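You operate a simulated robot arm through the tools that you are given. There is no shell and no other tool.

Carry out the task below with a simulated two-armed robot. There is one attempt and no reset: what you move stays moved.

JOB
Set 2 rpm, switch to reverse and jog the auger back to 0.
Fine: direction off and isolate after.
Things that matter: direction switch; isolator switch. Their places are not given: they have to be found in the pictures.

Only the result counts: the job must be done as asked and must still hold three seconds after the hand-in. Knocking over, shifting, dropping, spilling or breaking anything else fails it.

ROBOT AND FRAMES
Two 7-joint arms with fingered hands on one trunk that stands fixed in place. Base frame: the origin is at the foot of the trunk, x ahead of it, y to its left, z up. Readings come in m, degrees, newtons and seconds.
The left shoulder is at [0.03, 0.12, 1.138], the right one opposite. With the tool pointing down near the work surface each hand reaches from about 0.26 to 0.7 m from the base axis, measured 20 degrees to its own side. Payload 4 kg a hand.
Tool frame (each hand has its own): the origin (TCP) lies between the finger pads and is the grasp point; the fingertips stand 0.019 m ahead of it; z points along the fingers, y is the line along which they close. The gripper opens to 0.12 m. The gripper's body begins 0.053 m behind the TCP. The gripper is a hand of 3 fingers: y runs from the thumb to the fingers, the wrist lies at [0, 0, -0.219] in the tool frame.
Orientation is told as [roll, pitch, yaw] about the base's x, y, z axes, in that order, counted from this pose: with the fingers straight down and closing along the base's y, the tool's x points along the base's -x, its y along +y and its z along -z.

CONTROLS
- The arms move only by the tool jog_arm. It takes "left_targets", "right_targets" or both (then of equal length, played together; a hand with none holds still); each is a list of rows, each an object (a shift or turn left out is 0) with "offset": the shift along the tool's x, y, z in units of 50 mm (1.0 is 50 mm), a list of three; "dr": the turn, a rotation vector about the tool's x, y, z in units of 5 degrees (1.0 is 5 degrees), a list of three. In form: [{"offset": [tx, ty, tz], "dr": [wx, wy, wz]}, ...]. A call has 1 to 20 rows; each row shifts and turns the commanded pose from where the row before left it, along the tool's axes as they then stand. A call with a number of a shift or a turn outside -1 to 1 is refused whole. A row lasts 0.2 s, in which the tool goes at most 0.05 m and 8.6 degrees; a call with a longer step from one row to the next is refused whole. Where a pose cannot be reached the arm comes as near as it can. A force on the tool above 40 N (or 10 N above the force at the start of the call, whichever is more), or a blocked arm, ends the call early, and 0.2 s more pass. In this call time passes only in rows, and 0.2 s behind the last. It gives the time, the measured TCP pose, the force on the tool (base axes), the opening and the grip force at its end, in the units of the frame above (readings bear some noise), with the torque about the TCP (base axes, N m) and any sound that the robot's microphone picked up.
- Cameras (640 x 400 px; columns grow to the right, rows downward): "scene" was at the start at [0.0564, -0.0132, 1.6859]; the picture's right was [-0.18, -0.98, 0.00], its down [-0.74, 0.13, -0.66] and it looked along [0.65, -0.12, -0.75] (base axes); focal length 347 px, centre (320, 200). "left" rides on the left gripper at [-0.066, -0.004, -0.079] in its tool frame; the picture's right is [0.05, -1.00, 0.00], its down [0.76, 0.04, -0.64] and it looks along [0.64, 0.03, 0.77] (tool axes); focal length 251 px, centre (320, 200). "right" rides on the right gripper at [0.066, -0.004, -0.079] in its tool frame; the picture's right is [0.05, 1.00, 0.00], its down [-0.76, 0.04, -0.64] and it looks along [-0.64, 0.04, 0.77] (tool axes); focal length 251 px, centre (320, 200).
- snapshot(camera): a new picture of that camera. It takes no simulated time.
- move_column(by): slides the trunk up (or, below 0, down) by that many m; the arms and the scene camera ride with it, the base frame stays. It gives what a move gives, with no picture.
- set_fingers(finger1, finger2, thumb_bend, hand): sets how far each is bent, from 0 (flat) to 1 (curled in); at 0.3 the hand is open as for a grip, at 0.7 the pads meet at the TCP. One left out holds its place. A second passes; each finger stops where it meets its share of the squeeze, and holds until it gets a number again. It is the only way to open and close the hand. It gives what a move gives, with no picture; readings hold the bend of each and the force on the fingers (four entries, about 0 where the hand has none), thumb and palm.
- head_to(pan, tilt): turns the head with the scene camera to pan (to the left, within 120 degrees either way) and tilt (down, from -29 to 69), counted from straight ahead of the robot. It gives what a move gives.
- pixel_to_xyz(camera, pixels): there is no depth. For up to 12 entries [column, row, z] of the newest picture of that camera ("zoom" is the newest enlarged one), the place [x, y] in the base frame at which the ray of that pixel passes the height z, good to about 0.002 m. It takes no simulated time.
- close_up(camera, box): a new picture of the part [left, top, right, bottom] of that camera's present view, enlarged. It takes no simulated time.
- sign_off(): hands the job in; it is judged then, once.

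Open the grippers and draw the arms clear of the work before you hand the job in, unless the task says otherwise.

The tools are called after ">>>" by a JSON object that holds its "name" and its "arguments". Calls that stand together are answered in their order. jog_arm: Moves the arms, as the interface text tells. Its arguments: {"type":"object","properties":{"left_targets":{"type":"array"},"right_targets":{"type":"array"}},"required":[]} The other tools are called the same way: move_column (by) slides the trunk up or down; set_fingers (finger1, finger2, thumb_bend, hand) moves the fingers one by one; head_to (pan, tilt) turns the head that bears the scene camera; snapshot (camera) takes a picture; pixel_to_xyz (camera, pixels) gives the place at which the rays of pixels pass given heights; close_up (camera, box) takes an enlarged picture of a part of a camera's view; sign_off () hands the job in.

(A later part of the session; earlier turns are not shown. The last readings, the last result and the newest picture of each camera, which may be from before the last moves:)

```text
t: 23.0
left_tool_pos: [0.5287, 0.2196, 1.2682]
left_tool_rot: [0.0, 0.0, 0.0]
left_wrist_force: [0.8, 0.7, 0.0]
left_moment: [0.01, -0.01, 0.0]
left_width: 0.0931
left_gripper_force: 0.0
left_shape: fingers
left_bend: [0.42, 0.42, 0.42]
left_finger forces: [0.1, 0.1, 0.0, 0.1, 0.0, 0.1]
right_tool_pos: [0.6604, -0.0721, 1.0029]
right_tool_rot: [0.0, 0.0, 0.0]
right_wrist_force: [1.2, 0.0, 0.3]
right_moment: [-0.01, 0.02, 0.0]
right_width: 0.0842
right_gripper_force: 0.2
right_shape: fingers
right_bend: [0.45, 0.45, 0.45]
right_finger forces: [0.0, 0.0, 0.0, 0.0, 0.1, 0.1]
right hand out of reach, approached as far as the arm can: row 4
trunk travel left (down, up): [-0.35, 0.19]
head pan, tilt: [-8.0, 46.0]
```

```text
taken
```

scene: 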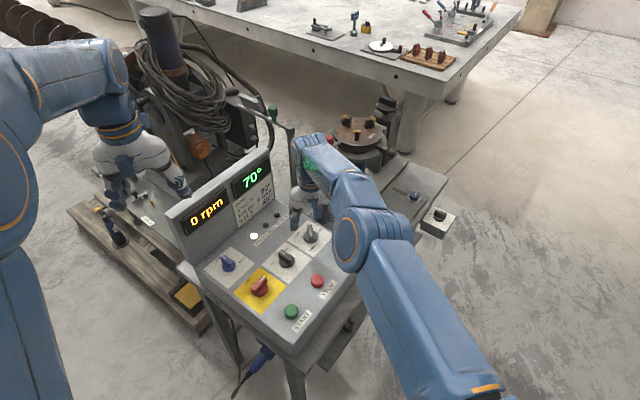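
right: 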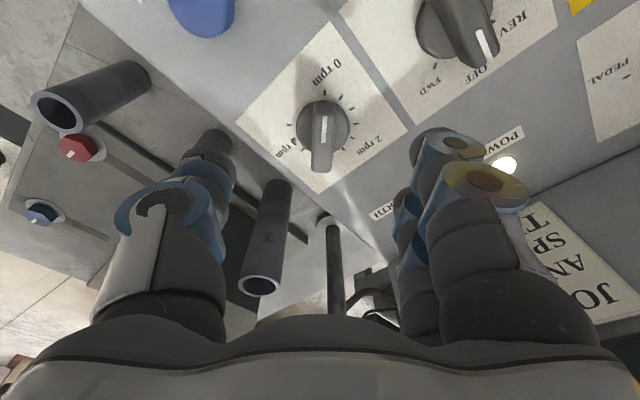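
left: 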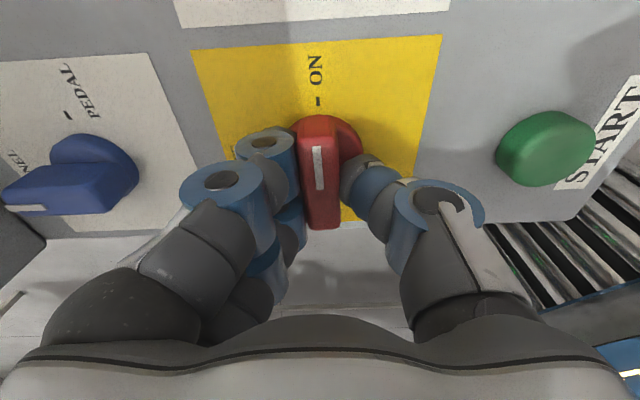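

The reach limit is about 11 mm short with the tool vertical, so I tilt the tool 5° (wrist back), then move forward and down over the speed knob.

>>> {"name": "jog_arm", "arguments": {"right_targets": [{"dr": [0, -1, 0]}, {"offset": [-0.118, 0.015, 0.492]}, {"offset": [-0.118, 0.015, 0.492]}]}}

>>> {"name": "snapshot", "arguments": {"camera": "right"}}

```text
t: 23.8
left_tool_pos: [0.5284, 0.2216, 1.2685]
left_tool_rot: [0.1, 0.0, 0.1]
left_wrist_force: [-0.6, 0.1, -0.9]
left_moment: [0.0, -0.01, -0.03]
left_width: 0.0928
left_gripper_force: 0.1
left_shape: fingers
left_bend: [0.42, 0.42, 0.42]
left_finger forces: [0.1, 0.0, 0.1, 0.0, 0.1, 0.0]
right_tool_pos: [0.6725, -0.0727, 0.9543]
right_tool_rot: [0.0, -4.9, 0.1]
right_wrist_force: [-0.2, -0.7, -0.2]
right_moment: [-0.01, 0.01, 0.02]
right_width: 0.0843
right_gripper_force: 0.0
right_shape: fingers
right_bend: [0.45, 0.45, 0.45]
right_finger forces: [0.0, 0.1, 0.1, 0.0, 0.0, 0.0]
right hand out of reach, approached as far as the arm can: row 3
trunk travel left (down, up): [-0.35, 0.19]
head pan, tilt: [-8.0, 46.0]
```

```text
taken
```

right: 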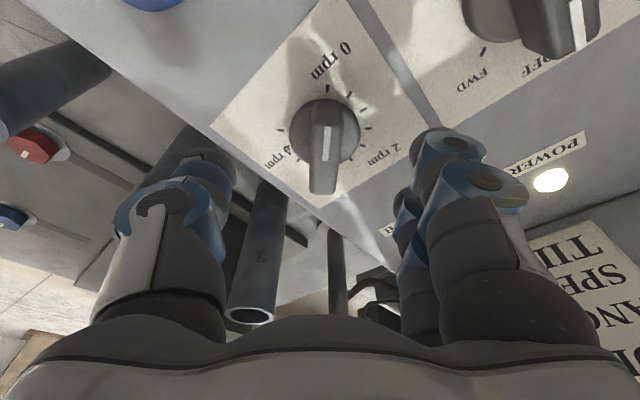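

Only about 4 mm short now at z=0.954; the knob is centred at (325,140). I tilt 3° more and lower onto the bar.

>>> {"name": "jog_arm", "arguments": {"right_targets": [{"dr": [0, -0.6, 0]}, {"offset": [0, 0.04, 0.29]}, {"offset": [0, 0, 0.29]}]}}

>>> {"name": "snapshot", "arguments": {"camera": "right"}}

```text
t: 24.6
left_tool_pos: [0.5288, 0.2213, 1.2683]
left_tool_rot: [0.0, 0.0, 0.1]
left_wrist_force: [0.4, 0.0, 0.3]
left_moment: [0.02, 0.0, 0.02]
left_width: 0.0929
left_gripper_force: 0.2
left_shape: fingers
left_bend: [0.42, 0.42, 0.42]
left_finger forces: [0.0, 0.0, 0.0, 0.1, 0.1, 0.0]
right_tool_pos: [0.6771, -0.0699, 0.9259]
right_tool_rot: [0.0, -8.1, 0.0]
right_wrist_force: [0.4, -1.1, 0.3]
right_moment: [-0.02, 0.02, -0.01]
right_width: 0.0843
right_gripper_force: 0.1
right_shape: fingers
right_bend: [0.45, 0.45, 0.45]
right_finger forces: [0.0, 0.0, 0.0, 0.0, 0.0, 0.1]
trunk travel left (down, up): [-0.35, 0.19]
head pan, tilt: [-8.0, 46.0]
```

```text
taken
```

right: 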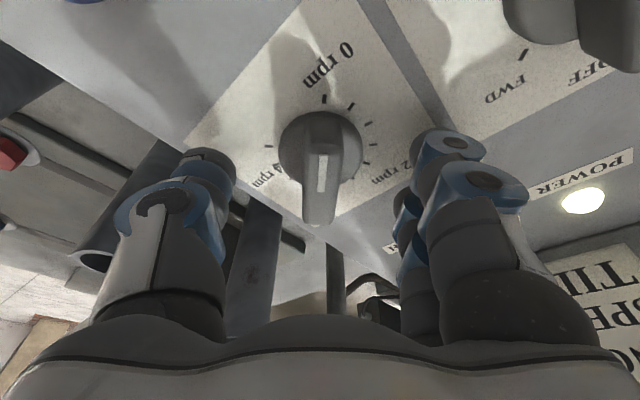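

The bar is centred between the fingers. I close the right fingers on the speed knob.

>>> {"name": "set_fingers", "arguments": {"hand": "right", "finger1": 0.7, "finger2": 0.7, "thumb_bend": 0.7}}

>>> {"name": "jog_arm", "arguments": {"right_targets": [{"dr": [0, 0, 1]}, {"dr": [0, 0, 1]}, {"dr": [0, 0, 1]}, {"dr": [0, 0, 1]}, {"dr": [0, 0, 1]}, {"dr": [0, 0, 1]}]}}

>>> {"name": "snapshot", "arguments": {"camera": "scene"}}

>>> {"name": "snapshot", "arguments": {"camera": "right"}}

```text
t: 25.6
left_tool_pos: [0.5287, 0.2229, 1.2683]
left_tool_rot: [0.0, 0.0, 0.1]
left_wrist_force: [-0.3, 0.2, 0.8]
left_moment: [-0.03, 0.02, 0.01]
left_width: 0.0928
left_gripper_force: 0.0
left_shape: fingers
left_bend: [0.42, 0.42, 0.42]
left_finger forces: [0.0, 0.1, 0.0, 0.0, 0.0, 0.0]
right_tool_pos: [0.6757, -0.0708, 0.9273]
right_tool_rot: [0.0, -8.0, 0.0]
right_wrist_force: [-0.9, 5.4, 0.3]
right_moment: [0.06, -0.01, 0.02]
right_width: 0.0223
right_gripper_force: 8.3
right_shape: fingers
right_bend: [0.66, 0.66, 0.66]
right_finger forces: [6.1, 5.9, 0.0, 0.0, 6.9, 0.1]
trunk travel left (down, up): [-0.35, 0.19]
head pan, tilt: [-8.0, 46.0]
```

```text
t: 27.0
left_tool_pos: [0.5299, 0.2218, 1.2686]
left_tool_rot: [0.1, 0.0, 0.1]
left_wrist_force: [0.0, -0.2, 0.8]
left_moment: [0.01, 0.01, -0.04]
left_width: 0.0928
left_gripper_force: 0.1
left_shape: fingers
left_bend: [0.42, 0.42, 0.42]
left_finger forces: [0.0, 0.0, 0.0, 0.0, 0.1, 0.0]
right_tool_pos: [0.6767, -0.0714, 0.9264]
right_tool_rot: [4.0, -7.0, -30.3]
right_wrist_force: [1.8, 4.2, -1.3]
right_moment: [-0.02, -0.05, 0.04]
right_width: 0.0223
right_gripper_force: 9.7
right_shape: fingers
right_bend: [0.66, 0.66, 0.67]
right_finger forces: [5.1, 6.9, 0.1, 0.1, 6.7, 0.0]
trunk travel left (down, up): [-0.35, 0.19]
head pan, tilt: [-8.0, 46.0]
```

```text
taken
```

scene: 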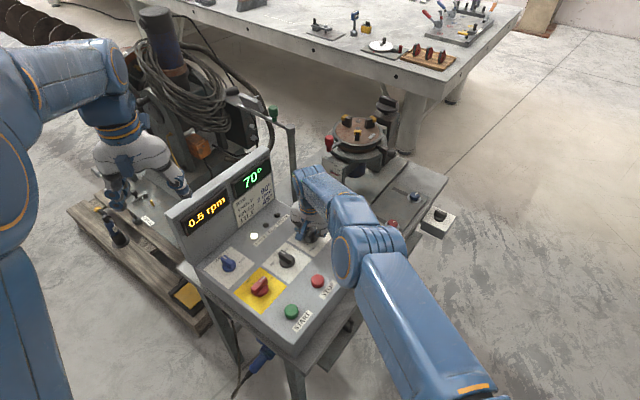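

```text
taken
```

right: 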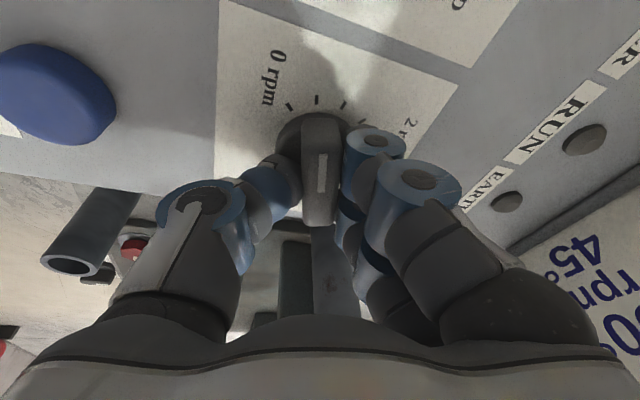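

Display reads 0.5 rpm after 30°, as expected (27° per step). I continue clockwise 75° more toward 2 rpm.

>>> {"name": "jog_arm", "arguments": {"right_targets": [{"dr": [0, 0, 1]}, {"dr": [0, 0, 1]}, {"dr": [0, 0, 1]}, {"dr": [0, 0, 1]}, {"dr": [0, 0, 1]}, {"dr": [0, 0, 1]}, {"dr": [0, 0, 1]}, {"dr": [0, 0, 1]}, {"dr": [0, 0, 1]}, {"dr": [0, 0, 1]}, {"dr": [0, 0, 1]}, {"dr": [0, 0, 1]}, {"dr": [0, 0, 1]}, {"dr": [0, 0, 1]}, {"dr": [0, 0, 1]}]}}

>>> {"name": "snapshot", "arguments": {"camera": "scene"}}

>>> {"name": "snapshot", "arguments": {"camera": "right"}}

```text
t: 30.2
left_tool_pos: [0.5289, 0.2218, 1.2669]
left_tool_rot: [0.0, 0.0, 0.1]
left_wrist_force: [-0.3, -0.4, 0.1]
left_moment: [-0.01, 0.0, 0.02]
left_width: 0.0927
left_gripper_force: 0.1
left_shape: fingers
left_bend: [0.42, 0.42, 0.42]
left_finger forces: [0.1, 0.0, 0.0, 0.0, 0.0, 0.1]
right_tool_pos: [0.678, -0.0698, 0.9268]
right_tool_rot: [7.7, 2.1, -105.0]
right_wrist_force: [5.0, 3.4, 4.2]
right_moment: [-0.11, 0.01, 0.0]
right_width: 0.0222
right_gripper_force: 10.9
right_shape: fingers
right_bend: [0.66, 0.66, 0.67]
right_finger forces: [5.6, 6.9, 0.0, 0.0, 7.8, 0.0]
trunk travel left (down, up): [-0.35, 0.19]
head pan, tilt: [-8.0, 46.0]
```

```text
taken
```

scene: 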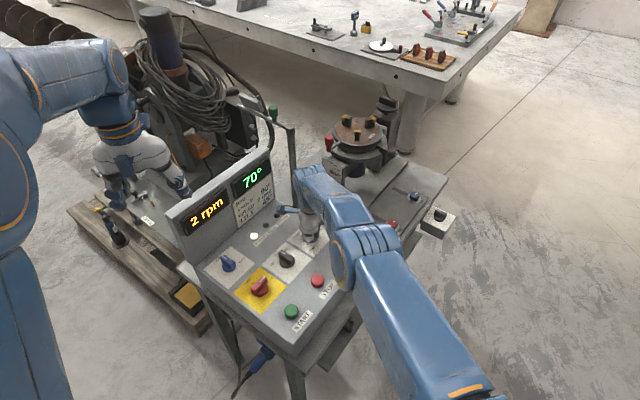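

```text
taken
```

right: 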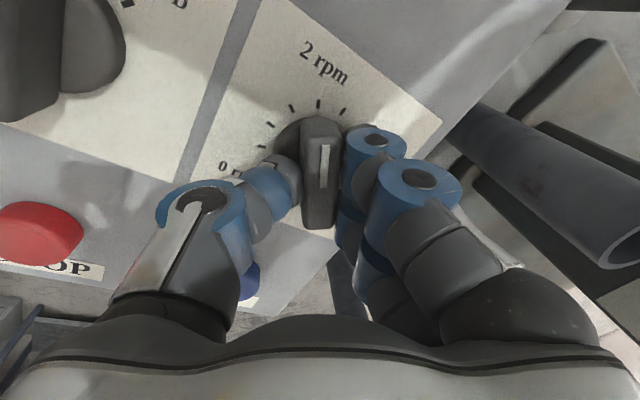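

Display reads 2 rpm. I add 3° to sit exactly on the mark, then zoom on the display.

>>> {"name": "jog_arm", "arguments": {"right_targets": [{"dr": [0, 0, 0.6]}]}}

>>> {"name": "set_fingers", "arguments": {"hand": "right", "finger1": 0.45, "finger2": 0.45, "thumb_bend": 0.45}}

>>> {"name": "close_up", "arguments": {"camera": "scene", "box": [170, 150, 290, 230]}}

>>> {"name": "snapshot", "arguments": {"camera": "right"}}

```text
t: 30.6
left_tool_pos: [0.5281, 0.2204, 1.2682]
left_tool_rot: [0.0, 0.1, -0.1]
left_wrist_force: [1.1, 0.3, -0.2]
left_moment: [0.01, -0.01, -0.03]
left_width: 0.0926
left_gripper_force: 0.0
left_shape: fingers
left_bend: [0.42, 0.42, 0.42]
left_finger forces: [0.0, 0.0, 0.0, 0.1, 0.1, 0.0]
right_tool_pos: [0.6772, -0.0696, 0.9262]
right_tool_rot: [7.5, 2.5, -107.8]
right_wrist_force: [5.3, 1.6, 3.0]
right_moment: [-0.12, 0.02, -0.02]
right_width: 0.0226
right_gripper_force: 10.3
right_shape: fingers
right_bend: [0.66, 0.66, 0.67]
right_finger forces: [5.3, 7.3, 0.0, 0.0, 7.8, 0.1]
trunk travel left (down, up): [-0.35, 0.19]
head pan, tilt: [-8.0, 46.0]
```

```text
t: 31.6
left_tool_pos: [0.5293, 0.2221, 1.2681]
left_tool_rot: [0.0, 0.0, 0.0]
left_wrist_force: [-0.1, 0.3, -0.5]
left_moment: [0.02, 0.01, 0.0]
left_width: 0.0927
left_gripper_force: 0.0
left_shape: fingers
left_bend: [0.42, 0.42, 0.42]
left_finger forces: [0.1, 0.0, 0.0, 0.0, 0.1, 0.0]
right_tool_pos: [0.6778, -0.071, 0.9264]
right_tool_rot: [7.6, 2.4, -107.8]
right_wrist_force: [-0.7, -0.4, -0.3]
right_moment: [-0.03, 0.03, -0.04]
right_width: 0.0836
right_gripper_force: 0.1
right_shape: fingers
right_bend: [0.45, 0.45, 0.45]
right_finger forces: [0.0, 0.1, 0.0, 0.1, 0.0, 0.1]
trunk travel left (down, up): [-0.35, 0.19]
head pan, tilt: [-8.0, 46.0]
```

```text
5.00 times, centred on (230, 190) of scene
```

zoom: 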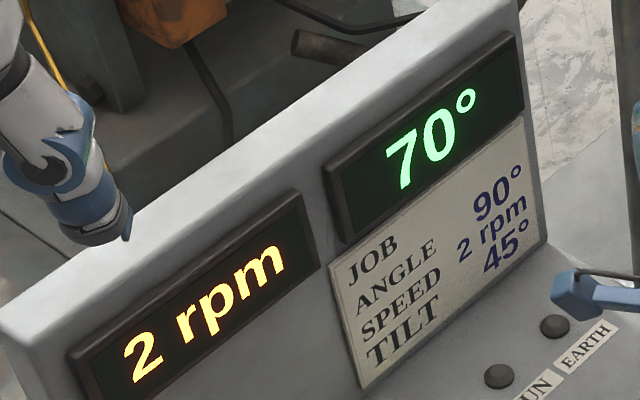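

```text
taken
```

right: 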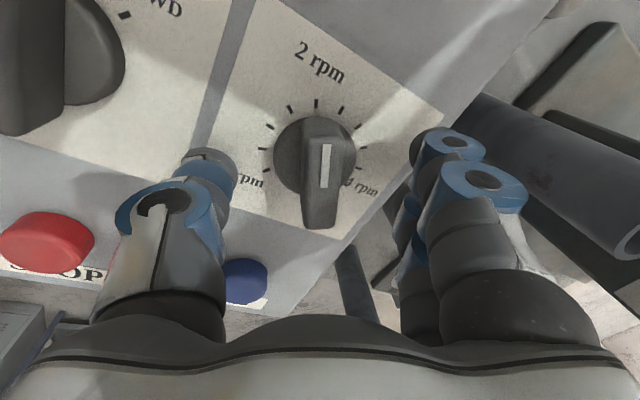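

Speed is set at 2 rpm and the knob is free. I lift the right hand, move it above the direction knob, straighten the tilt and yaw to −135° so the fingers straddle the direction bar.

>>> {"name": "jog_arm", "arguments": {"right_targets": [{"offset": [0, 0, -0.6]}, {"offset": [0, 0, -0.8]}, {"offset": [0, 0, -0.6]}, {"offset": [0.506, -0.838, 0]}, {"offset": [0.506, -0.838, 0]}, {"dr": [0.761, -0.247, 0]}, {"dr": [0.761, -0.247, 0]}, {"dr": [0, 0, 0.9]}, {"dr": [0, 0, 0.9]}, {"dr": [0, 0, 0.9]}, {"dr": [0, 0, 0.9]}, {"dr": [0, 0, 0.9]}, {"dr": [0, 0, 0.9]}]}}

>>> {"name": "snapshot", "arguments": {"camera": "right"}}

>>> {"name": "snapshot", "arguments": {"camera": "scene"}}

```text
t: 34.4
left_tool_pos: [0.5291, 0.2216, 1.2674]
left_tool_rot: [0.2, -0.1, 0.0]
left_wrist_force: [0.1, -0.2, -0.1]
left_moment: [0.02, -0.03, -0.01]
left_width: 0.0928
left_gripper_force: 0.1
left_shape: fingers
left_bend: [0.42, 0.42, 0.42]
left_finger forces: [0.1, 0.0, 0.1, 0.0, 0.1, 0.0]
right_tool_pos: [0.5996, 0.0023, 1.0181]
right_tool_rot: [0.0, -0.1, -135.0]
right_wrist_force: [0.1, -0.4, 0.0]
right_moment: [0.01, 0.01, 0.01]
right_width: 0.0837
right_gripper_force: 0.0
right_shape: fingers
right_bend: [0.45, 0.45, 0.45]
right_finger forces: [0.0, 0.0, 0.1, 0.0, 0.0, 0.1]
trunk travel left (down, up): [-0.35, 0.19]
head pan, tilt: [-8.0, 46.0]
```

```text
taken
```

right: 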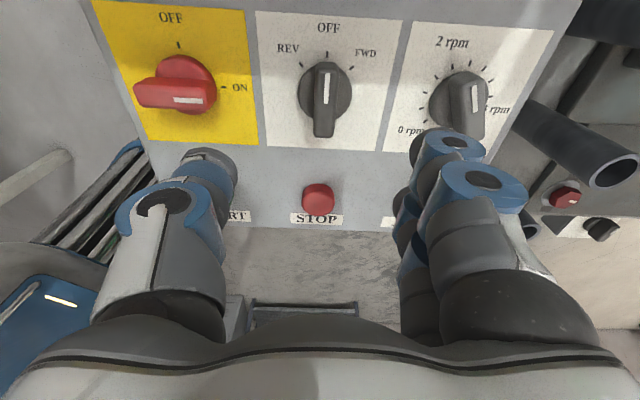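

```text
taken
```

scene: 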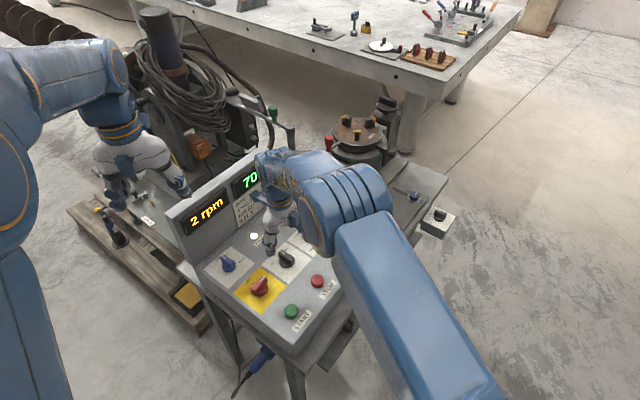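

The direction bar is at (325,95), almost under the tool. I shift 3 mm and lower 93 mm to z≈0.925, then grip.

>>> {"name": "jog_arm", "arguments": {"right_targets": [{"offset": [0.066, 0.03, 0.5]}, {"offset": [0, 0, 0.7]}, {"offset": [0, 0, 0.66]}]}}

>>> {"name": "snapshot", "arguments": {"camera": "right"}}

```text
t: 35.2
left_tool_pos: [0.5289, 0.2219, 1.2674]
left_tool_rot: [0.0, 0.0, 0.1]
left_wrist_force: [-0.1, 0.6, 1.1]
left_moment: [-0.04, 0.01, -0.01]
left_width: 0.0929
left_gripper_force: 0.1
left_shape: fingers
left_bend: [0.42, 0.42, 0.42]
left_finger forces: [0.0, 0.0, 0.1, 0.0, 0.1, 0.0]
right_tool_pos: [0.6033, 0.0044, 0.9238]
right_tool_rot: [0.0, 0.0, -135.0]
right_wrist_force: [0.8, 0.0, 0.1]
right_moment: [-0.02, -0.01, 0.0]
right_width: 0.0835
right_gripper_force: 0.0
right_shape: fingers
right_bend: [0.45, 0.45, 0.45]
right_finger forces: [0.0, 0.0, 0.1, 0.1, 0.0, 0.0]
trunk travel left (down, up): [-0.35, 0.19]
head pan, tilt: [-8.0, 46.0]
```

```text
taken
```

right: 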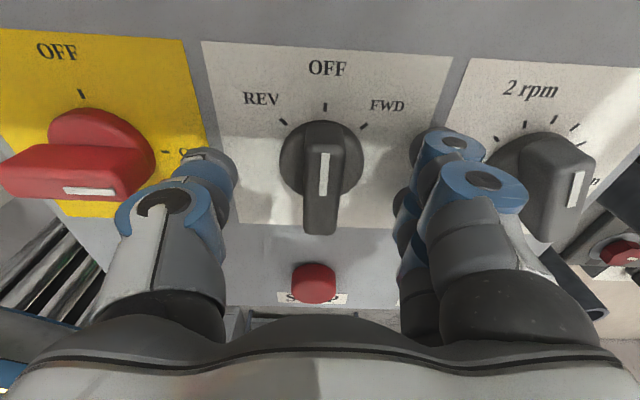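

The bar is centred. I close the fingers and turn 45° counter-clockwise to REV.

>>> {"name": "set_fingers", "arguments": {"hand": "right", "finger1": 0.7, "finger2": 0.7, "thumb_bend": 0.7}}

>>> {"name": "jog_arm", "arguments": {"right_targets": [{"dr": [0, 0, -1]}, {"dr": [0, 0, -1]}, {"dr": [0, 0, -1]}, {"dr": [0, 0, -1]}, {"dr": [0, 0, -1]}, {"dr": [0, 0, -1]}, {"dr": [0, 0, -1]}, {"dr": [0, 0, -1]}, {"dr": [0, 0, -1]}]}}

>>> {"name": "snapshot", "arguments": {"camera": "right"}}

>>> {"name": "snapshot", "arguments": {"camera": "scene"}}

```text
t: 36.2
left_tool_pos: [0.5295, 0.2215, 1.2684]
left_tool_rot: [0.0, 0.1, -0.1]
left_wrist_force: [0.0, 0.3, 0.5]
left_moment: [0.03, 0.0, -0.02]
left_width: 0.0931
left_gripper_force: 0.0
left_shape: fingers
left_bend: [0.42, 0.42, 0.42]
left_finger forces: [0.0, 0.1, 0.1, 0.0, 0.0, 0.0]
right_tool_pos: [0.6057, 0.0053, 0.9231]
right_tool_rot: [0.0, -0.1, -135.0]
right_wrist_force: [4.1, -5.2, -1.9]
right_moment: [-0.06, -0.03, -0.01]
right_width: 0.0223
right_gripper_force: 9.6
right_shape: fingers
right_bend: [0.66, 0.66, 0.66]
right_finger forces: [6.2, 6.1, 0.0, 0.0, 6.3, 0.0]
trunk travel left (down, up): [-0.35, 0.19]
head pan, tilt: [-8.0, 46.0]
```

```text
t: 38.2
left_tool_pos: [0.5295, 0.2207, 1.2687]
left_tool_rot: [0.0, 0.2, 0.1]
left_wrist_force: [-0.6, -0.4, -0.3]
left_moment: [-0.01, 0.01, 0.0]
left_width: 0.0928
left_gripper_force: 0.1
left_shape: fingers
left_bend: [0.42, 0.42, 0.42]
left_finger forces: [0.1, 0.0, 0.1, 0.1, 0.0, 0.0]
right_tool_pos: [0.6038, 0.0039, 0.9231]
right_tool_rot: [0.0, 0.0, -89.9]
right_wrist_force: [11.0, -3.0, 1.6]
right_moment: [-0.03, -0.15, 0.02]
right_width: 0.0224
right_gripper_force: 10.0
right_shape: fingers
right_bend: [0.65, 0.66, 0.66]
right_finger forces: [7.8, 7.3, 0.1, 0.0, 5.5, 0.0]
trunk travel left (down, up): [-0.35, 0.19]
head pan, tilt: [-8.0, 46.0]
```

```text
taken
```

right: 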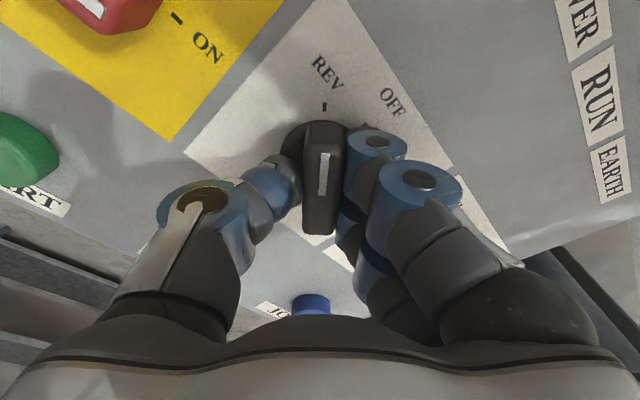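

```text
taken
```

scene: 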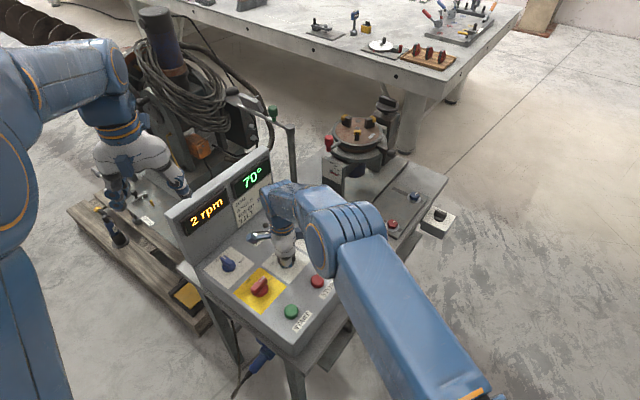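

The pointer is at REV. I release, lift, and move to above the JOG button at about (0.604,-0.144).

>>> {"name": "set_fingers", "arguments": {"hand": "right", "finger1": 0.45, "finger2": 0.45, "thumb_bend": 0.45}}

>>> {"name": "jog_arm", "arguments": {"right_targets": [{"offset": [0, 0, -0.5]}, {"offset": [0, 0, -0.7]}, {"offset": [0, 0, -0.6]}, {"offset": [-0.74, 0, 0]}, {"offset": [-0.74, 0, 0]}, {"offset": [-0.74, 0, 0]}, {"offset": [-0.74, 0.02, 0]}]}}

>>> {"name": "set_fingers", "arguments": {"hand": "right", "finger1": 0.7, "finger2": 0.7, "thumb_bend": 0.7}}

>>> {"name": "snapshot", "arguments": {"camera": "right"}}

>>> {"name": "snapshot", "arguments": {"camera": "scene"}}

```text
t: 39.2
left_tool_pos: [0.5282, 0.2208, 1.2685]
left_tool_rot: [0.1, -0.1, 0.1]
left_wrist_force: [-0.4, 0.4, 0.2]
left_moment: [0.04, -0.02, 0.01]
left_width: 0.0929
left_gripper_force: 0.0
left_shape: fingers
left_bend: [0.42, 0.42, 0.42]
left_finger forces: [0.0, 0.1, 0.1, 0.1, 0.0, 0.0]
right_tool_pos: [0.6024, 0.0044, 0.9239]
right_tool_rot: [-0.1, -0.1, -90.0]
right_wrist_force: [0.6, -0.1, -0.9]
right_moment: [0.01, -0.01, 0.01]
right_width: 0.0834
right_gripper_force: 0.1
right_shape: fingers
right_bend: [0.45, 0.45, 0.45]
right_finger forces: [0.0, 0.0, 0.0, 0.1, 0.0, 0.0]
trunk travel left (down, up): [-0.35, 0.19]
head pan, tilt: [-8.0, 46.0]
```

```text
t: 40.8
left_tool_pos: [0.5284, 0.2202, 1.2682]
left_tool_rot: [0.1, 0.0, 0.0]
left_wrist_force: [0.6, -0.2, -0.7]
left_moment: [0.04, 0.01, -0.02]
left_width: 0.0931
left_gripper_force: 0.2
left_shape: fingers
left_bend: [0.42, 0.42, 0.42]
left_finger forces: [0.0, 0.0, 0.0, 0.0, 0.0, 0.1]
right_tool_pos: [0.6046, -0.1446, 1.0137]
right_tool_rot: [0.0, 0.1, -89.9]
right_wrist_force: [1.0, 0.8, 0.5]
right_moment: [0.02, 0.01, 0.0]
right_width: 0.0835
right_gripper_force: 0.1
right_shape: fingers
right_bend: [0.45, 0.45, 0.45]
right_finger forces: [0.0, 0.0, 0.0, 0.0, 0.0, 0.0]
trunk travel left (down, up): [-0.35, 0.19]
head pan, tilt: [-8.0, 46.0]
```

```text
t: 41.8
left_tool_pos: [0.5288, 0.2221, 1.267]
left_tool_rot: [0.0, -0.1, 0.0]
left_wrist_force: [-0.7, -0.2, 0.1]
left_moment: [0.01, 0.0, 0.02]
left_width: 0.0927
left_gripper_force: 0.1
left_shape: fingers
left_bend: [0.42, 0.42, 0.42]
left_finger forces: [0.0, 0.0, 0.1, 0.1, 0.0, 0.1]
right_tool_pos: [0.6029, -0.1433, 1.0132]
right_tool_rot: [0.0, 0.0, -89.9]
right_wrist_force: [0.5, 0.6, 0.2]
right_moment: [0.0, -0.01, -0.01]
right_width: 0.0108
right_gripper_force: 0.0
right_shape: fingers
right_bend: [0.71, 0.71, 0.7]
right_finger forces: [0.0, 0.0, 0.1, 0.0, 0.0, 0.1]
trunk travel left (down, up): [-0.35, 0.19]
head pan, tilt: [-8.0, 46.0]
```

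```text
taken
```

right: 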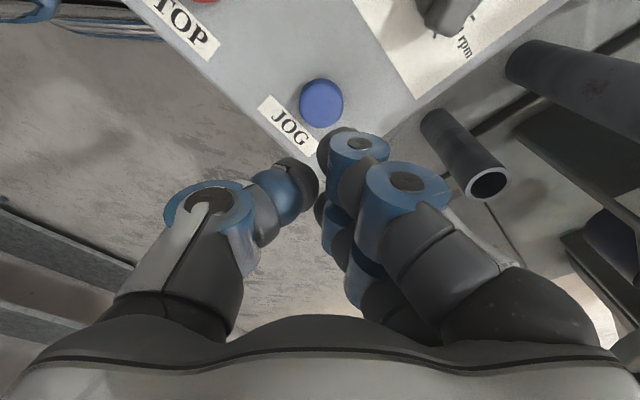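

```text
taken
```

scene: 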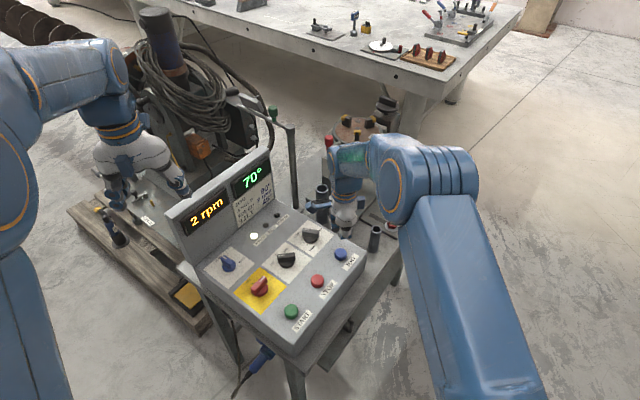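

JOG button is at (322,103), matching the predicted spot beneath the closed fingertips. I descend to just above it.

>>> {"name": "jog_arm", "arguments": {"right_targets": [{"offset": [0, 0, 0.9]}, {"offset": [0, 0, 0.9]}]}}

>>> {"name": "snapshot", "arguments": {"camera": "right"}}

>>> {"name": "snapshot", "arguments": {"camera": "scene"}}

```text
t: 42.4
left_tool_pos: [0.5296, 0.2232, 1.2675]
left_tool_rot: [0.0, -0.1, 0.0]
left_wrist_force: [0.2, 0.4, 0.7]
left_moment: [0.0, -0.02, 0.01]
left_width: 0.0929
left_gripper_force: 0.1
left_shape: fingers
left_bend: [0.42, 0.42, 0.42]
left_finger forces: [0.1, 0.1, 0.0, 0.1, 0.0, 0.0]
right_tool_pos: [0.6044, -0.1425, 0.9242]
right_tool_rot: [-0.1, 0.0, -90.0]
right_wrist_force: [-0.1, -0.3, 2.2]
right_moment: [-0.04, -0.02, 0.01]
right_width: 0.0104
right_gripper_force: 1.0
right_shape: fingers
right_bend: [0.71, 0.72, 0.7]
right_finger forces: [0.1, 2.2, 0.0, 0.0, 0.0, 0.0]
trunk travel left (down, up): [-0.35, 0.19]
head pan, tilt: [-8.0, 46.0]
heard: click
```

```text
taken
```

right: 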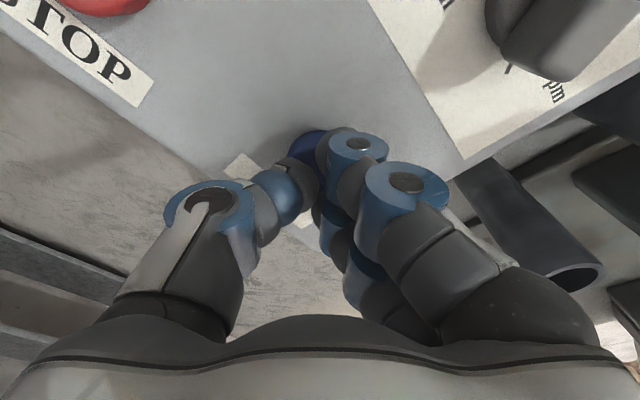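

```text
taken
```

scene: 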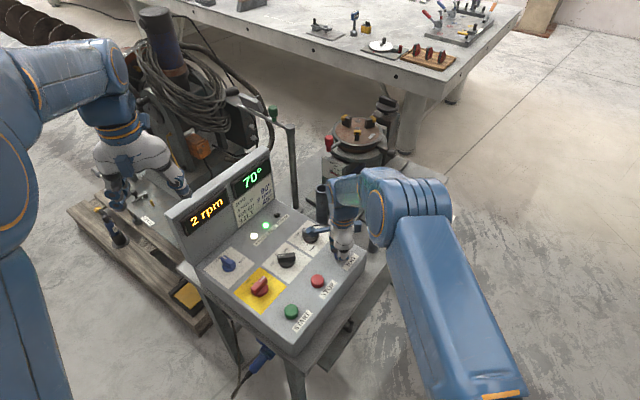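

Heard a click and the RUN lamp is lit at (266,225): the button is pressed. I hold still for 2.2 s and read the angle.

>>> {"name": "jog_arm", "arguments": {"right_targets": [{}, {}, {}, {}, {}, {}, {}, {}, {}, {}]}}

>>> {"name": "close_up", "arguments": {"camera": "scene", "box": [170, 140, 310, 250]}}

```text
t: 44.6
left_tool_pos: [0.5291, 0.2219, 1.2685]
left_tool_rot: [-0.1, 0.1, 0.0]
left_wrist_force: [0.4, 1.4, 1.0]
left_moment: [0.04, 0.0, 0.0]
left_width: 0.0927
left_gripper_force: 0.1
left_shape: fingers
left_bend: [0.42, 0.42, 0.42]
left_finger forces: [0.0, 0.0, 0.0, 0.1, 0.0, 0.1]
right_tool_pos: [0.6037, -0.1431, 0.924]
right_tool_rot: [0.1, 0.1, -90.0]
right_wrist_force: [0.2, -1.1, 2.3]
right_moment: [-0.01, -0.07, -0.03]
right_width: 0.0105
right_gripper_force: 0.7
right_shape: fingers
right_bend: [0.71, 0.71, 0.7]
right_finger forces: [0.2, 2.3, 0.0, 0.2, 0.1, 0.1]
trunk travel left (down, up): [-0.35, 0.19]
head pan, tilt: [-8.0, 46.0]
```

```text
3.64 times, centred on (240, 195) of scene
```

zoom: 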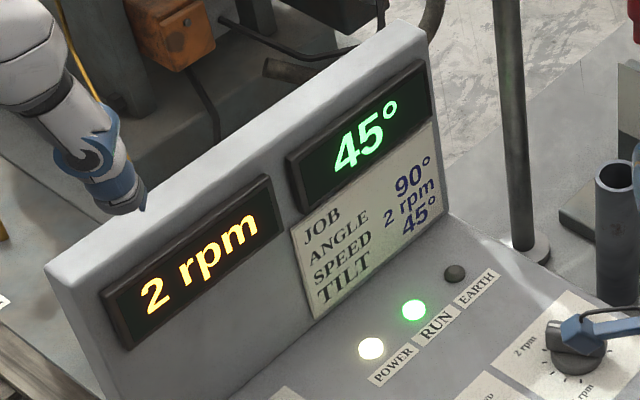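

The angle falls 70°→45° in 2.2 s. I hold another 2.2 s.

>>> {"name": "jog_arm", "arguments": {"right_targets": [{}, {}, {}, {}, {}, {}, {}, {}, {}, {}]}}

>>> {"name": "close_up", "arguments": {"camera": "scene", "box": [170, 140, 310, 250]}}

```text
t: 46.8
left_tool_pos: [0.5295, 0.2211, 1.2684]
left_tool_rot: [0.0, 0.0, -0.1]
left_wrist_force: [-0.5, -0.7, 0.2]
left_moment: [0.0, 0.01, -0.01]
left_width: 0.0927
left_gripper_force: 0.0
left_shape: fingers
left_bend: [0.42, 0.42, 0.42]
left_finger forces: [0.1, 0.1, 0.1, 0.0, 0.0, 0.0]
right_tool_pos: [0.6036, -0.1423, 0.9245]
right_tool_rot: [-0.1, 0.0, -89.9]
right_wrist_force: [1.7, 0.1, 3.2]
right_moment: [-0.01, -0.01, 0.0]
right_width: 0.0105
right_gripper_force: 1.0
right_shape: fingers
right_bend: [0.71, 0.71, 0.7]
right_finger forces: [0.1, 2.3, 0.0, 0.0, 0.0, 0.0]
trunk travel left (down, up): [-0.35, 0.19]
head pan, tilt: [-8.0, 46.0]
```

```text
3.64 times, centred on (240, 195) of scene
```

zoom: 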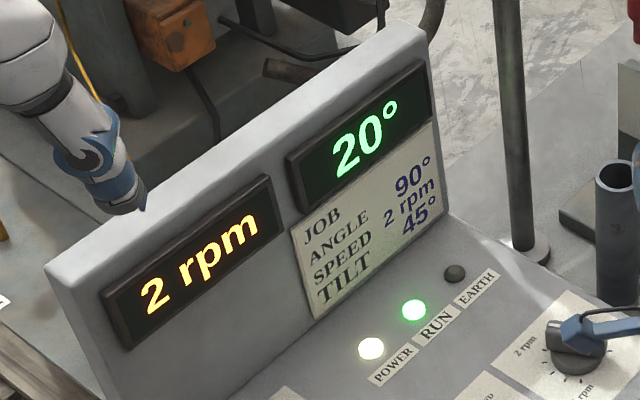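

Now 20°, display in 5° steps at 12°/s. I hold in 0.4 s steps and watch.

>>> {"name": "jog_arm", "arguments": {"right_targets": [{}]}}

>>> {"name": "close_up", "arguments": {"camera": "scene", "box": [170, 140, 310, 250]}}

```text
t: 47.2
left_tool_pos: [0.5285, 0.2207, 1.2684]
left_tool_rot: [0.0, 0.0, -0.1]
left_wrist_force: [-0.5, 0.0, -0.3]
left_moment: [0.01, 0.0, -0.01]
left_width: 0.0931
left_gripper_force: 0.1
left_shape: fingers
left_bend: [0.42, 0.42, 0.42]
left_finger forces: [0.1, 0.0, 0.0, 0.0, 0.0, 0.0]
right_tool_pos: [0.6037, -0.1437, 0.9236]
right_tool_rot: [0.0, 0.0, -90.0]
right_wrist_force: [0.7, -0.8, 2.9]
right_moment: [-0.03, -0.05, -0.01]
right_width: 0.0102
right_gripper_force: 0.9
right_shape: fingers
right_bend: [0.71, 0.71, 0.7]
right_finger forces: [0.1, 2.2, 0.1, 0.0, 0.0, 0.0]
trunk travel left (down, up): [-0.35, 0.19]
head pan, tilt: [-8.0, 46.0]
```

```text
3.64 times, centred on (240, 195) of scene
```

zoom: 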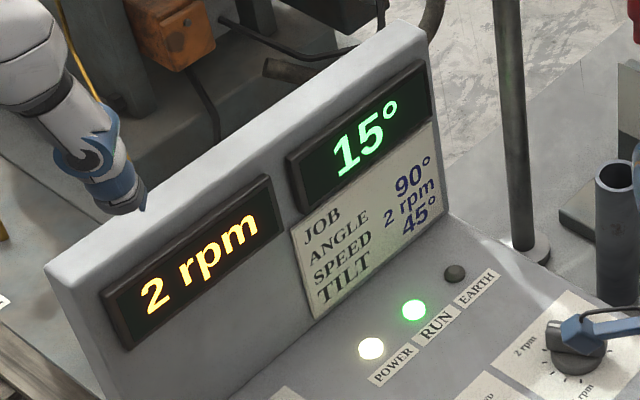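

Display reads 15°. Another 0.4 s.

>>> {"name": "jog_arm", "arguments": {"right_targets": [{}]}}

>>> {"name": "close_up", "arguments": {"camera": "scene", "box": [170, 140, 310, 250]}}

```text
t: 47.6
left_tool_pos: [0.5291, 0.2223, 1.2684]
left_tool_rot: [0.0, -0.1, 0.0]
left_wrist_force: [0.6, -0.6, -1.1]
left_moment: [0.02, 0.02, 0.04]
left_width: 0.0928
left_gripper_force: 0.1
left_shape: fingers
left_bend: [0.42, 0.42, 0.42]
left_finger forces: [0.0, 0.1, 0.0, 0.0, 0.1, 0.1]
right_tool_pos: [0.6031, -0.1423, 0.923]
right_tool_rot: [0.0, 0.0, -90.0]
right_wrist_force: [-0.1, -0.5, 2.7]
right_moment: [-0.02, -0.02, 0.0]
right_width: 0.0104
right_gripper_force: 1.2
right_shape: fingers
right_bend: [0.71, 0.71, 0.7]
right_finger forces: [0.2, 2.3, 0.0, 0.1, 0.1, 0.1]
trunk travel left (down, up): [-0.35, 0.19]
head pan, tilt: [-8.0, 46.0]
```

```text
3.64 times, centred on (240, 195) of scene
```

zoom: 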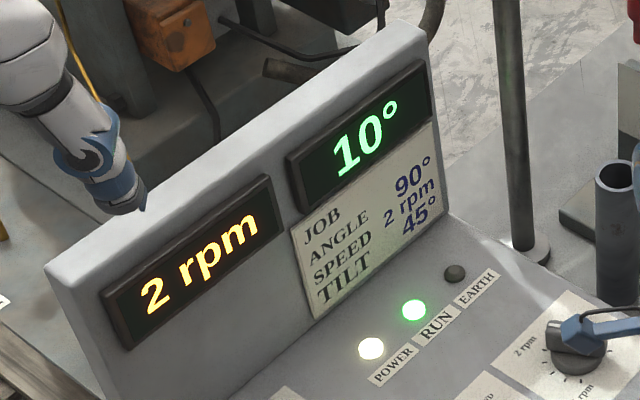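

Display reads 10°. One more 0.4 s step.

>>> {"name": "jog_arm", "arguments": {"right_targets": [{}]}}

>>> {"name": "close_up", "arguments": {"camera": "scene", "box": [170, 140, 310, 250]}}

```text
t: 48.0
left_tool_pos: [0.5295, 0.2217, 1.2691]
left_tool_rot: [0.1, 0.0, 0.0]
left_wrist_force: [-0.1, -0.1, 0.3]
left_moment: [-0.02, 0.0, 0.0]
left_width: 0.0927
left_gripper_force: 0.0
left_shape: fingers
left_bend: [0.42, 0.42, 0.42]
left_finger forces: [0.1, 0.0, 0.0, 0.0, 0.1, 0.0]
right_tool_pos: [0.6032, -0.1417, 0.9235]
right_tool_rot: [0.0, -0.1, -90.1]
right_wrist_force: [0.9, 0.6, 2.4]
right_moment: [-0.04, -0.01, 0.05]
right_width: 0.0105
right_gripper_force: 1.2
right_shape: fingers
right_bend: [0.71, 0.71, 0.7]
right_finger forces: [0.1, 2.3, 0.0, 0.0, 0.0, 0.0]
trunk travel left (down, up): [-0.35, 0.19]
head pan, tilt: [-8.0, 46.0]
```

```text
3.64 times, centred on (240, 195) of scene
```

zoom: 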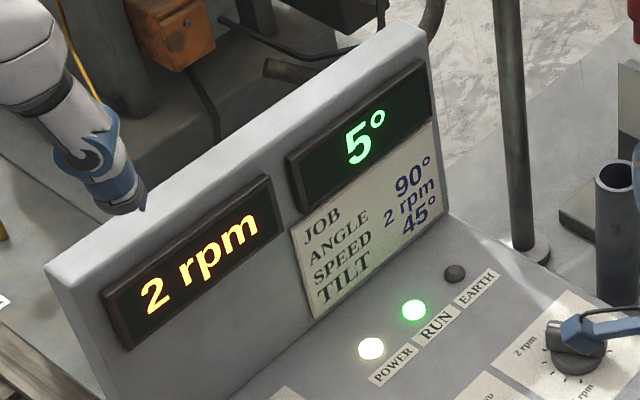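

Display reads 5°. I hold one more 0.2 s row and then lift off quickly.

>>> {"name": "jog_arm", "arguments": {"right_targets": [{}, {"offset": [0, 0, -0.95]}, {"offset": [0, 0, -0.85]}]}}

>>> {"name": "close_up", "arguments": {"camera": "scene", "box": [170, 140, 310, 250]}}

>>> {"name": "snapshot", "arguments": {"camera": "scene"}}

```text
t: 48.8
left_tool_pos: [0.5274, 0.221, 1.2687]
left_tool_rot: [0.0, 0.0, 0.0]
left_wrist_force: [-0.2, 0.1, -1.1]
left_moment: [-0.03, 0.0, -0.01]
left_width: 0.0927
left_gripper_force: 0.1
left_shape: fingers
left_bend: [0.42, 0.42, 0.42]
left_finger forces: [0.0, 0.0, 0.0, 0.1, 0.0, 0.0]
right_tool_pos: [0.6041, -0.1429, 1.0133]
right_tool_rot: [0.0, 0.0, -90.0]
right_wrist_force: [-0.3, -0.5, 0.4]
right_moment: [0.0, 0.0, -0.04]
right_width: 0.0107
right_gripper_force: 0.1
right_shape: fingers
right_bend: [0.71, 0.71, 0.7]
right_finger forces: [0.0, 0.0, 0.0, 0.0, 0.1, 0.0]
trunk travel left (down, up): [-0.35, 0.19]
head pan, tilt: [-8.0, 46.0]
```

```text
3.64 times, centred on (240, 195) of scene
```

zoom: 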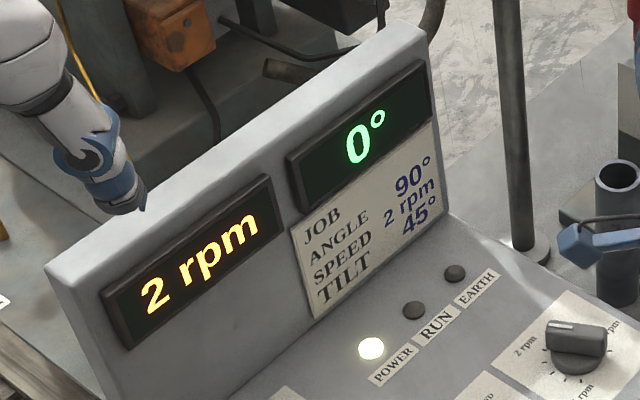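

```text
taken
```

scene: 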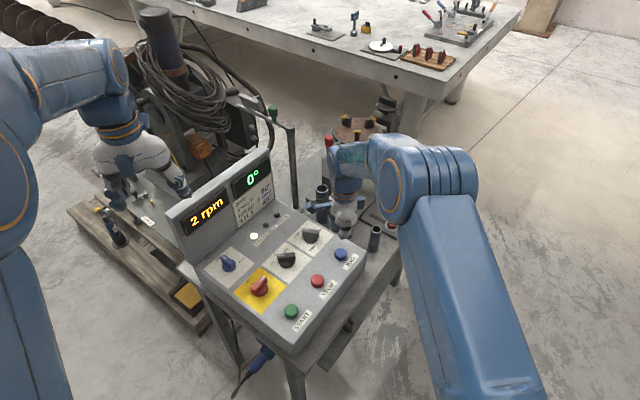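

Angle is 0°, RUN lamp off. I go back to the direction knob: open fingers, move over it at yaw −90°.

>>> {"name": "set_fingers", "arguments": {"hand": "right", "finger1": 0.45, "finger2": 0.45, "thumb_bend": 0.45}}

>>> {"name": "jog_arm", "arguments": {"right_targets": [{"offset": [0.74, 0, 0]}, {"offset": [0.74, 0, 0]}, {"offset": [0.74, 0, 0]}, {"offset": [0.74, -0.02, 0]}, {"offset": [0, 0, 0.7]}]}}

>>> {"name": "snapshot", "arguments": {"camera": "right"}}

```text
t: 49.8
left_tool_pos: [0.5279, 0.2212, 1.2689]
left_tool_rot: [-0.1, 0.1, 0.0]
left_wrist_force: [1.1, -0.1, 0.3]
left_moment: [0.02, 0.01, -0.01]
left_width: 0.0927
left_gripper_force: 0.0
left_shape: fingers
left_bend: [0.42, 0.42, 0.42]
left_finger forces: [0.0, 0.0, 0.0, 0.0, 0.0, 0.1]
right_tool_pos: [0.6037, -0.1428, 1.0138]
right_tool_rot: [-0.1, 0.0, -90.0]
right_wrist_force: [0.8, -0.4, 0.2]
right_moment: [0.0, 0.0, 0.03]
right_width: 0.0835
right_gripper_force: 0.0
right_shape: fingers
right_bend: [0.45, 0.45, 0.45]
right_finger forces: [0.1, 0.1, 0.1, 0.1, 0.1, 0.1]
trunk travel left (down, up): [-0.35, 0.19]
head pan, tilt: [-8.0, 46.0]
```

```text
t: 51.0
left_tool_pos: [0.5298, 0.2202, 1.2667]
left_tool_rot: [0.0, 0.2, -0.1]
left_wrist_force: [0.2, -1.0, 0.0]
left_moment: [-0.01, 0.02, -0.01]
left_width: 0.0925
left_gripper_force: 0.1
left_shape: fingers
left_bend: [0.42, 0.42, 0.42]
left_finger forces: [0.0, 0.0, 0.0, 0.1, 0.0, 0.1]
right_tool_pos: [0.6031, 0.0053, 0.9774]
right_tool_rot: [0.0, 0.0, -89.9]
right_wrist_force: [-0.5, -0.3, -0.7]
right_moment: [0.01, -0.02, -0.01]
right_width: 0.0836
right_gripper_force: 0.0
right_shape: fingers
right_bend: [0.45, 0.45, 0.45]
right_finger forces: [0.0, 0.0, 0.0, 0.1, 0.1, 0.1]
trunk travel left (down, up): [-0.35, 0.19]
head pan, tilt: [-8.0, 46.0]
```

```text
taken
```

right: 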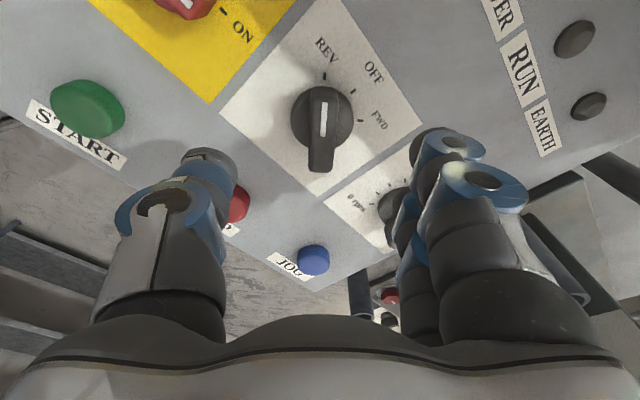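

The bar is aligned at (321,125), still at REV. I lower 54 mm, grip and turn 45° clockwise to OFF.

>>> {"name": "jog_arm", "arguments": {"right_targets": [{"offset": [0, 0, 0.55]}, {"offset": [0, 0, 0.53]}]}}

>>> {"name": "set_fingers", "arguments": {"hand": "right", "finger1": 0.7, "finger2": 0.7, "thumb_bend": 0.7}}

>>> {"name": "jog_arm", "arguments": {"right_targets": [{"dr": [0, 0, 1]}, {"dr": [0, 0, 1]}, {"dr": [0, 0, 1]}, {"dr": [0, 0, 1]}, {"dr": [0, 0, 1]}, {"dr": [0, 0, 1]}, {"dr": [0, 0, 1]}, {"dr": [0, 0, 1]}, {"dr": [0, 0, 1]}]}}

>>> {"name": "snapshot", "arguments": {"camera": "right"}}

```text
t: 51.6
left_tool_pos: [0.5297, 0.2222, 1.2694]
left_tool_rot: [-0.1, 0.0, -0.1]
left_wrist_force: [-0.1, -0.7, 0.4]
left_moment: [0.0, 0.0, 0.01]
left_width: 0.0928
left_gripper_force: 0.0
left_shape: fingers
left_bend: [0.42, 0.42, 0.42]
left_finger forces: [0.0, 0.1, 0.1, 0.0, 0.0, 0.1]
right_tool_pos: [0.6029, 0.0041, 0.9234]
right_tool_rot: [0.0, 0.0, -90.0]
right_wrist_force: [0.2, -0.6, 0.9]
right_moment: [-0.02, 0.03, 0.0]
right_width: 0.0835
right_gripper_force: 0.0
right_shape: fingers
right_bend: [0.45, 0.45, 0.45]
right_finger forces: [0.0, 0.0, 0.0, 0.0, 0.0, 0.0]
trunk travel left (down, up): [-0.35, 0.19]
head pan, tilt: [-8.0, 46.0]
```

```text
t: 52.6
left_tool_pos: [0.5303, 0.2216, 1.2685]
left_tool_rot: [0.0, 0.1, 0.0]
left_wrist_force: [0.1, -0.3, -0.1]
left_moment: [0.01, 0.04, 0.0]
left_width: 0.0925
left_gripper_force: 0.1
left_shape: fingers
left_bend: [0.42, 0.42, 0.42]
left_finger forces: [0.0, 0.0, 0.0, 0.1, 0.1, 0.0]
right_tool_pos: [0.6047, 0.0041, 0.9228]
right_tool_rot: [0.0, 0.1, -89.9]
right_wrist_force: [6.9, 0.4, 0.4]
right_moment: [-0.02, -0.09, 0.01]
right_width: 0.0225
right_gripper_force: 9.9
right_shape: fingers
right_bend: [0.66, 0.66, 0.67]
right_finger forces: [6.9, 7.0, 0.0, 0.0, 6.3, 0.0]
trunk travel left (down, up): [-0.35, 0.19]
head pan, tilt: [-8.0, 46.0]
```

```text
t: 54.6
left_tool_pos: [0.5312, 0.2216, 1.2679]
left_tool_rot: [0.0, 0.1, 0.0]
left_wrist_force: [0.7, 0.7, 0.5]
left_moment: [-0.02, 0.02, -0.01]
left_width: 0.0928
left_gripper_force: 0.1
left_shape: fingers
left_bend: [0.42, 0.42, 0.42]
left_finger forces: [0.1, 0.1, 0.0, 0.1, 0.0, 0.0]
right_tool_pos: [0.6043, 0.0038, 0.9239]
right_tool_rot: [-0.1, 0.0, -135.2]
right_wrist_force: [10.2, -2.2, -0.4]
right_moment: [-0.07, -0.15, 0.01]
right_width: 0.0228
right_gripper_force: 10.0
right_shape: fingers
right_bend: [0.66, 0.65, 0.67]
right_finger forces: [6.4, 7.4, 0.0, 0.0, 5.2, 0.0]
trunk travel left (down, up): [-0.35, 0.19]
head pan, tilt: [-8.0, 46.0]
```

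```text
taken
```

right: 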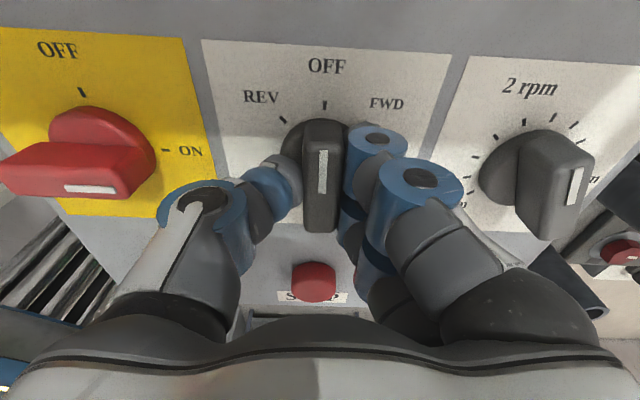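

Direction now points at OFF. I release, lift and withdraw the right hand to its start region.

>>> {"name": "set_fingers", "arguments": {"hand": "right", "finger1": 0.42, "finger2": 0.42, "thumb_bend": 0.42}}

>>> {"name": "jog_arm", "arguments": {"right_targets": [{"offset": [0, 0, -0.5]}, {"offset": [0, 0, -0.9]}, {"offset": [0, 0, -0.9]}, {"offset": [-0.826, 0.321, 0]}, {"offset": [-0.826, 0.321, 0]}, {"offset": [-0.826, 0.321, 0]}, {"offset": [-0.826, 0.321, 0]}, {"offset": [-0.826, 0.321, 0]}, {"offset": [-0.826, 0.321, 0]}, {"offset": [-0.826, 0.321, 0]}, {"offset": [0, 0, -0.9]}, {"offset": [0, 0, -0.9]}, {"offset": [0, 0, -0.9]}, {"offset": [0, 0, -0.9]}]}}

>>> {"name": "snapshot", "arguments": {"camera": "scene"}}

```text
t: 55.6
left_tool_pos: [0.5283, 0.221, 1.2681]
left_tool_rot: [0.0, -0.1, 0.0]
left_wrist_force: [0.2, -0.2, -0.4]
left_moment: [0.04, 0.0, -0.01]
left_width: 0.0928
left_gripper_force: 0.0
left_shape: fingers
left_bend: [0.42, 0.42, 0.42]
left_finger forces: [0.0, 0.0, 0.0, 0.0, 0.1, 0.0]
right_tool_pos: [0.6037, 0.0044, 0.9261]
right_tool_rot: [-0.1, 0.1, -134.9]
right_wrist_force: [-0.4, -0.6, -0.2]
right_moment: [-0.03, 0.03, -0.01]
right_width: 0.093
right_gripper_force: 0.0
right_shape: fingers
right_bend: [0.42, 0.42, 0.42]
right_finger forces: [0.1, 0.0, 0.0, 0.0, 0.0, 0.0]
trunk travel left (down, up): [-0.35, 0.19]
head pan, tilt: [-8.0, 46.0]
```

```text
t: 58.6
left_tool_pos: [0.5271, 0.222, 1.2689]
left_tool_rot: [0.0, 0.0, 0.2]
left_wrist_force: [0.5, -0.1, 0.0]
left_moment: [0.01, 0.0, 0.04]
left_width: 0.0929
left_gripper_force: 0.1
left_shape: fingers
left_bend: [0.42, 0.42, 0.42]
left_finger forces: [0.1, 0.0, 0.0, 0.0, 0.0, 0.0]
right_tool_pos: [0.4777, -0.2804, 1.2212]
right_tool_rot: [0.0, 0.0, -134.9]
right_wrist_force: [-0.5, 0.6, -1.0]
right_moment: [0.02, 0.0, -0.04]
right_width: 0.0927
right_gripper_force: 0.1
right_shape: fingers
right_bend: [0.42, 0.42, 0.42]
right_finger forces: [0.0, 0.1, 0.1, 0.1, 0.0, 0.0]
trunk travel left (down, up): [-0.35, 0.19]
head pan, tilt: [-8.0, 46.0]
```

```text
taken
```

scene: 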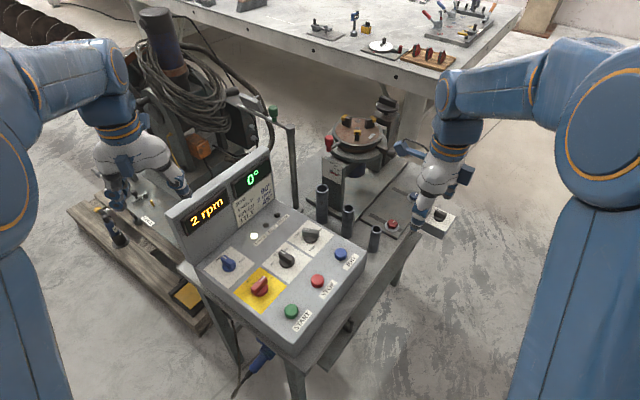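

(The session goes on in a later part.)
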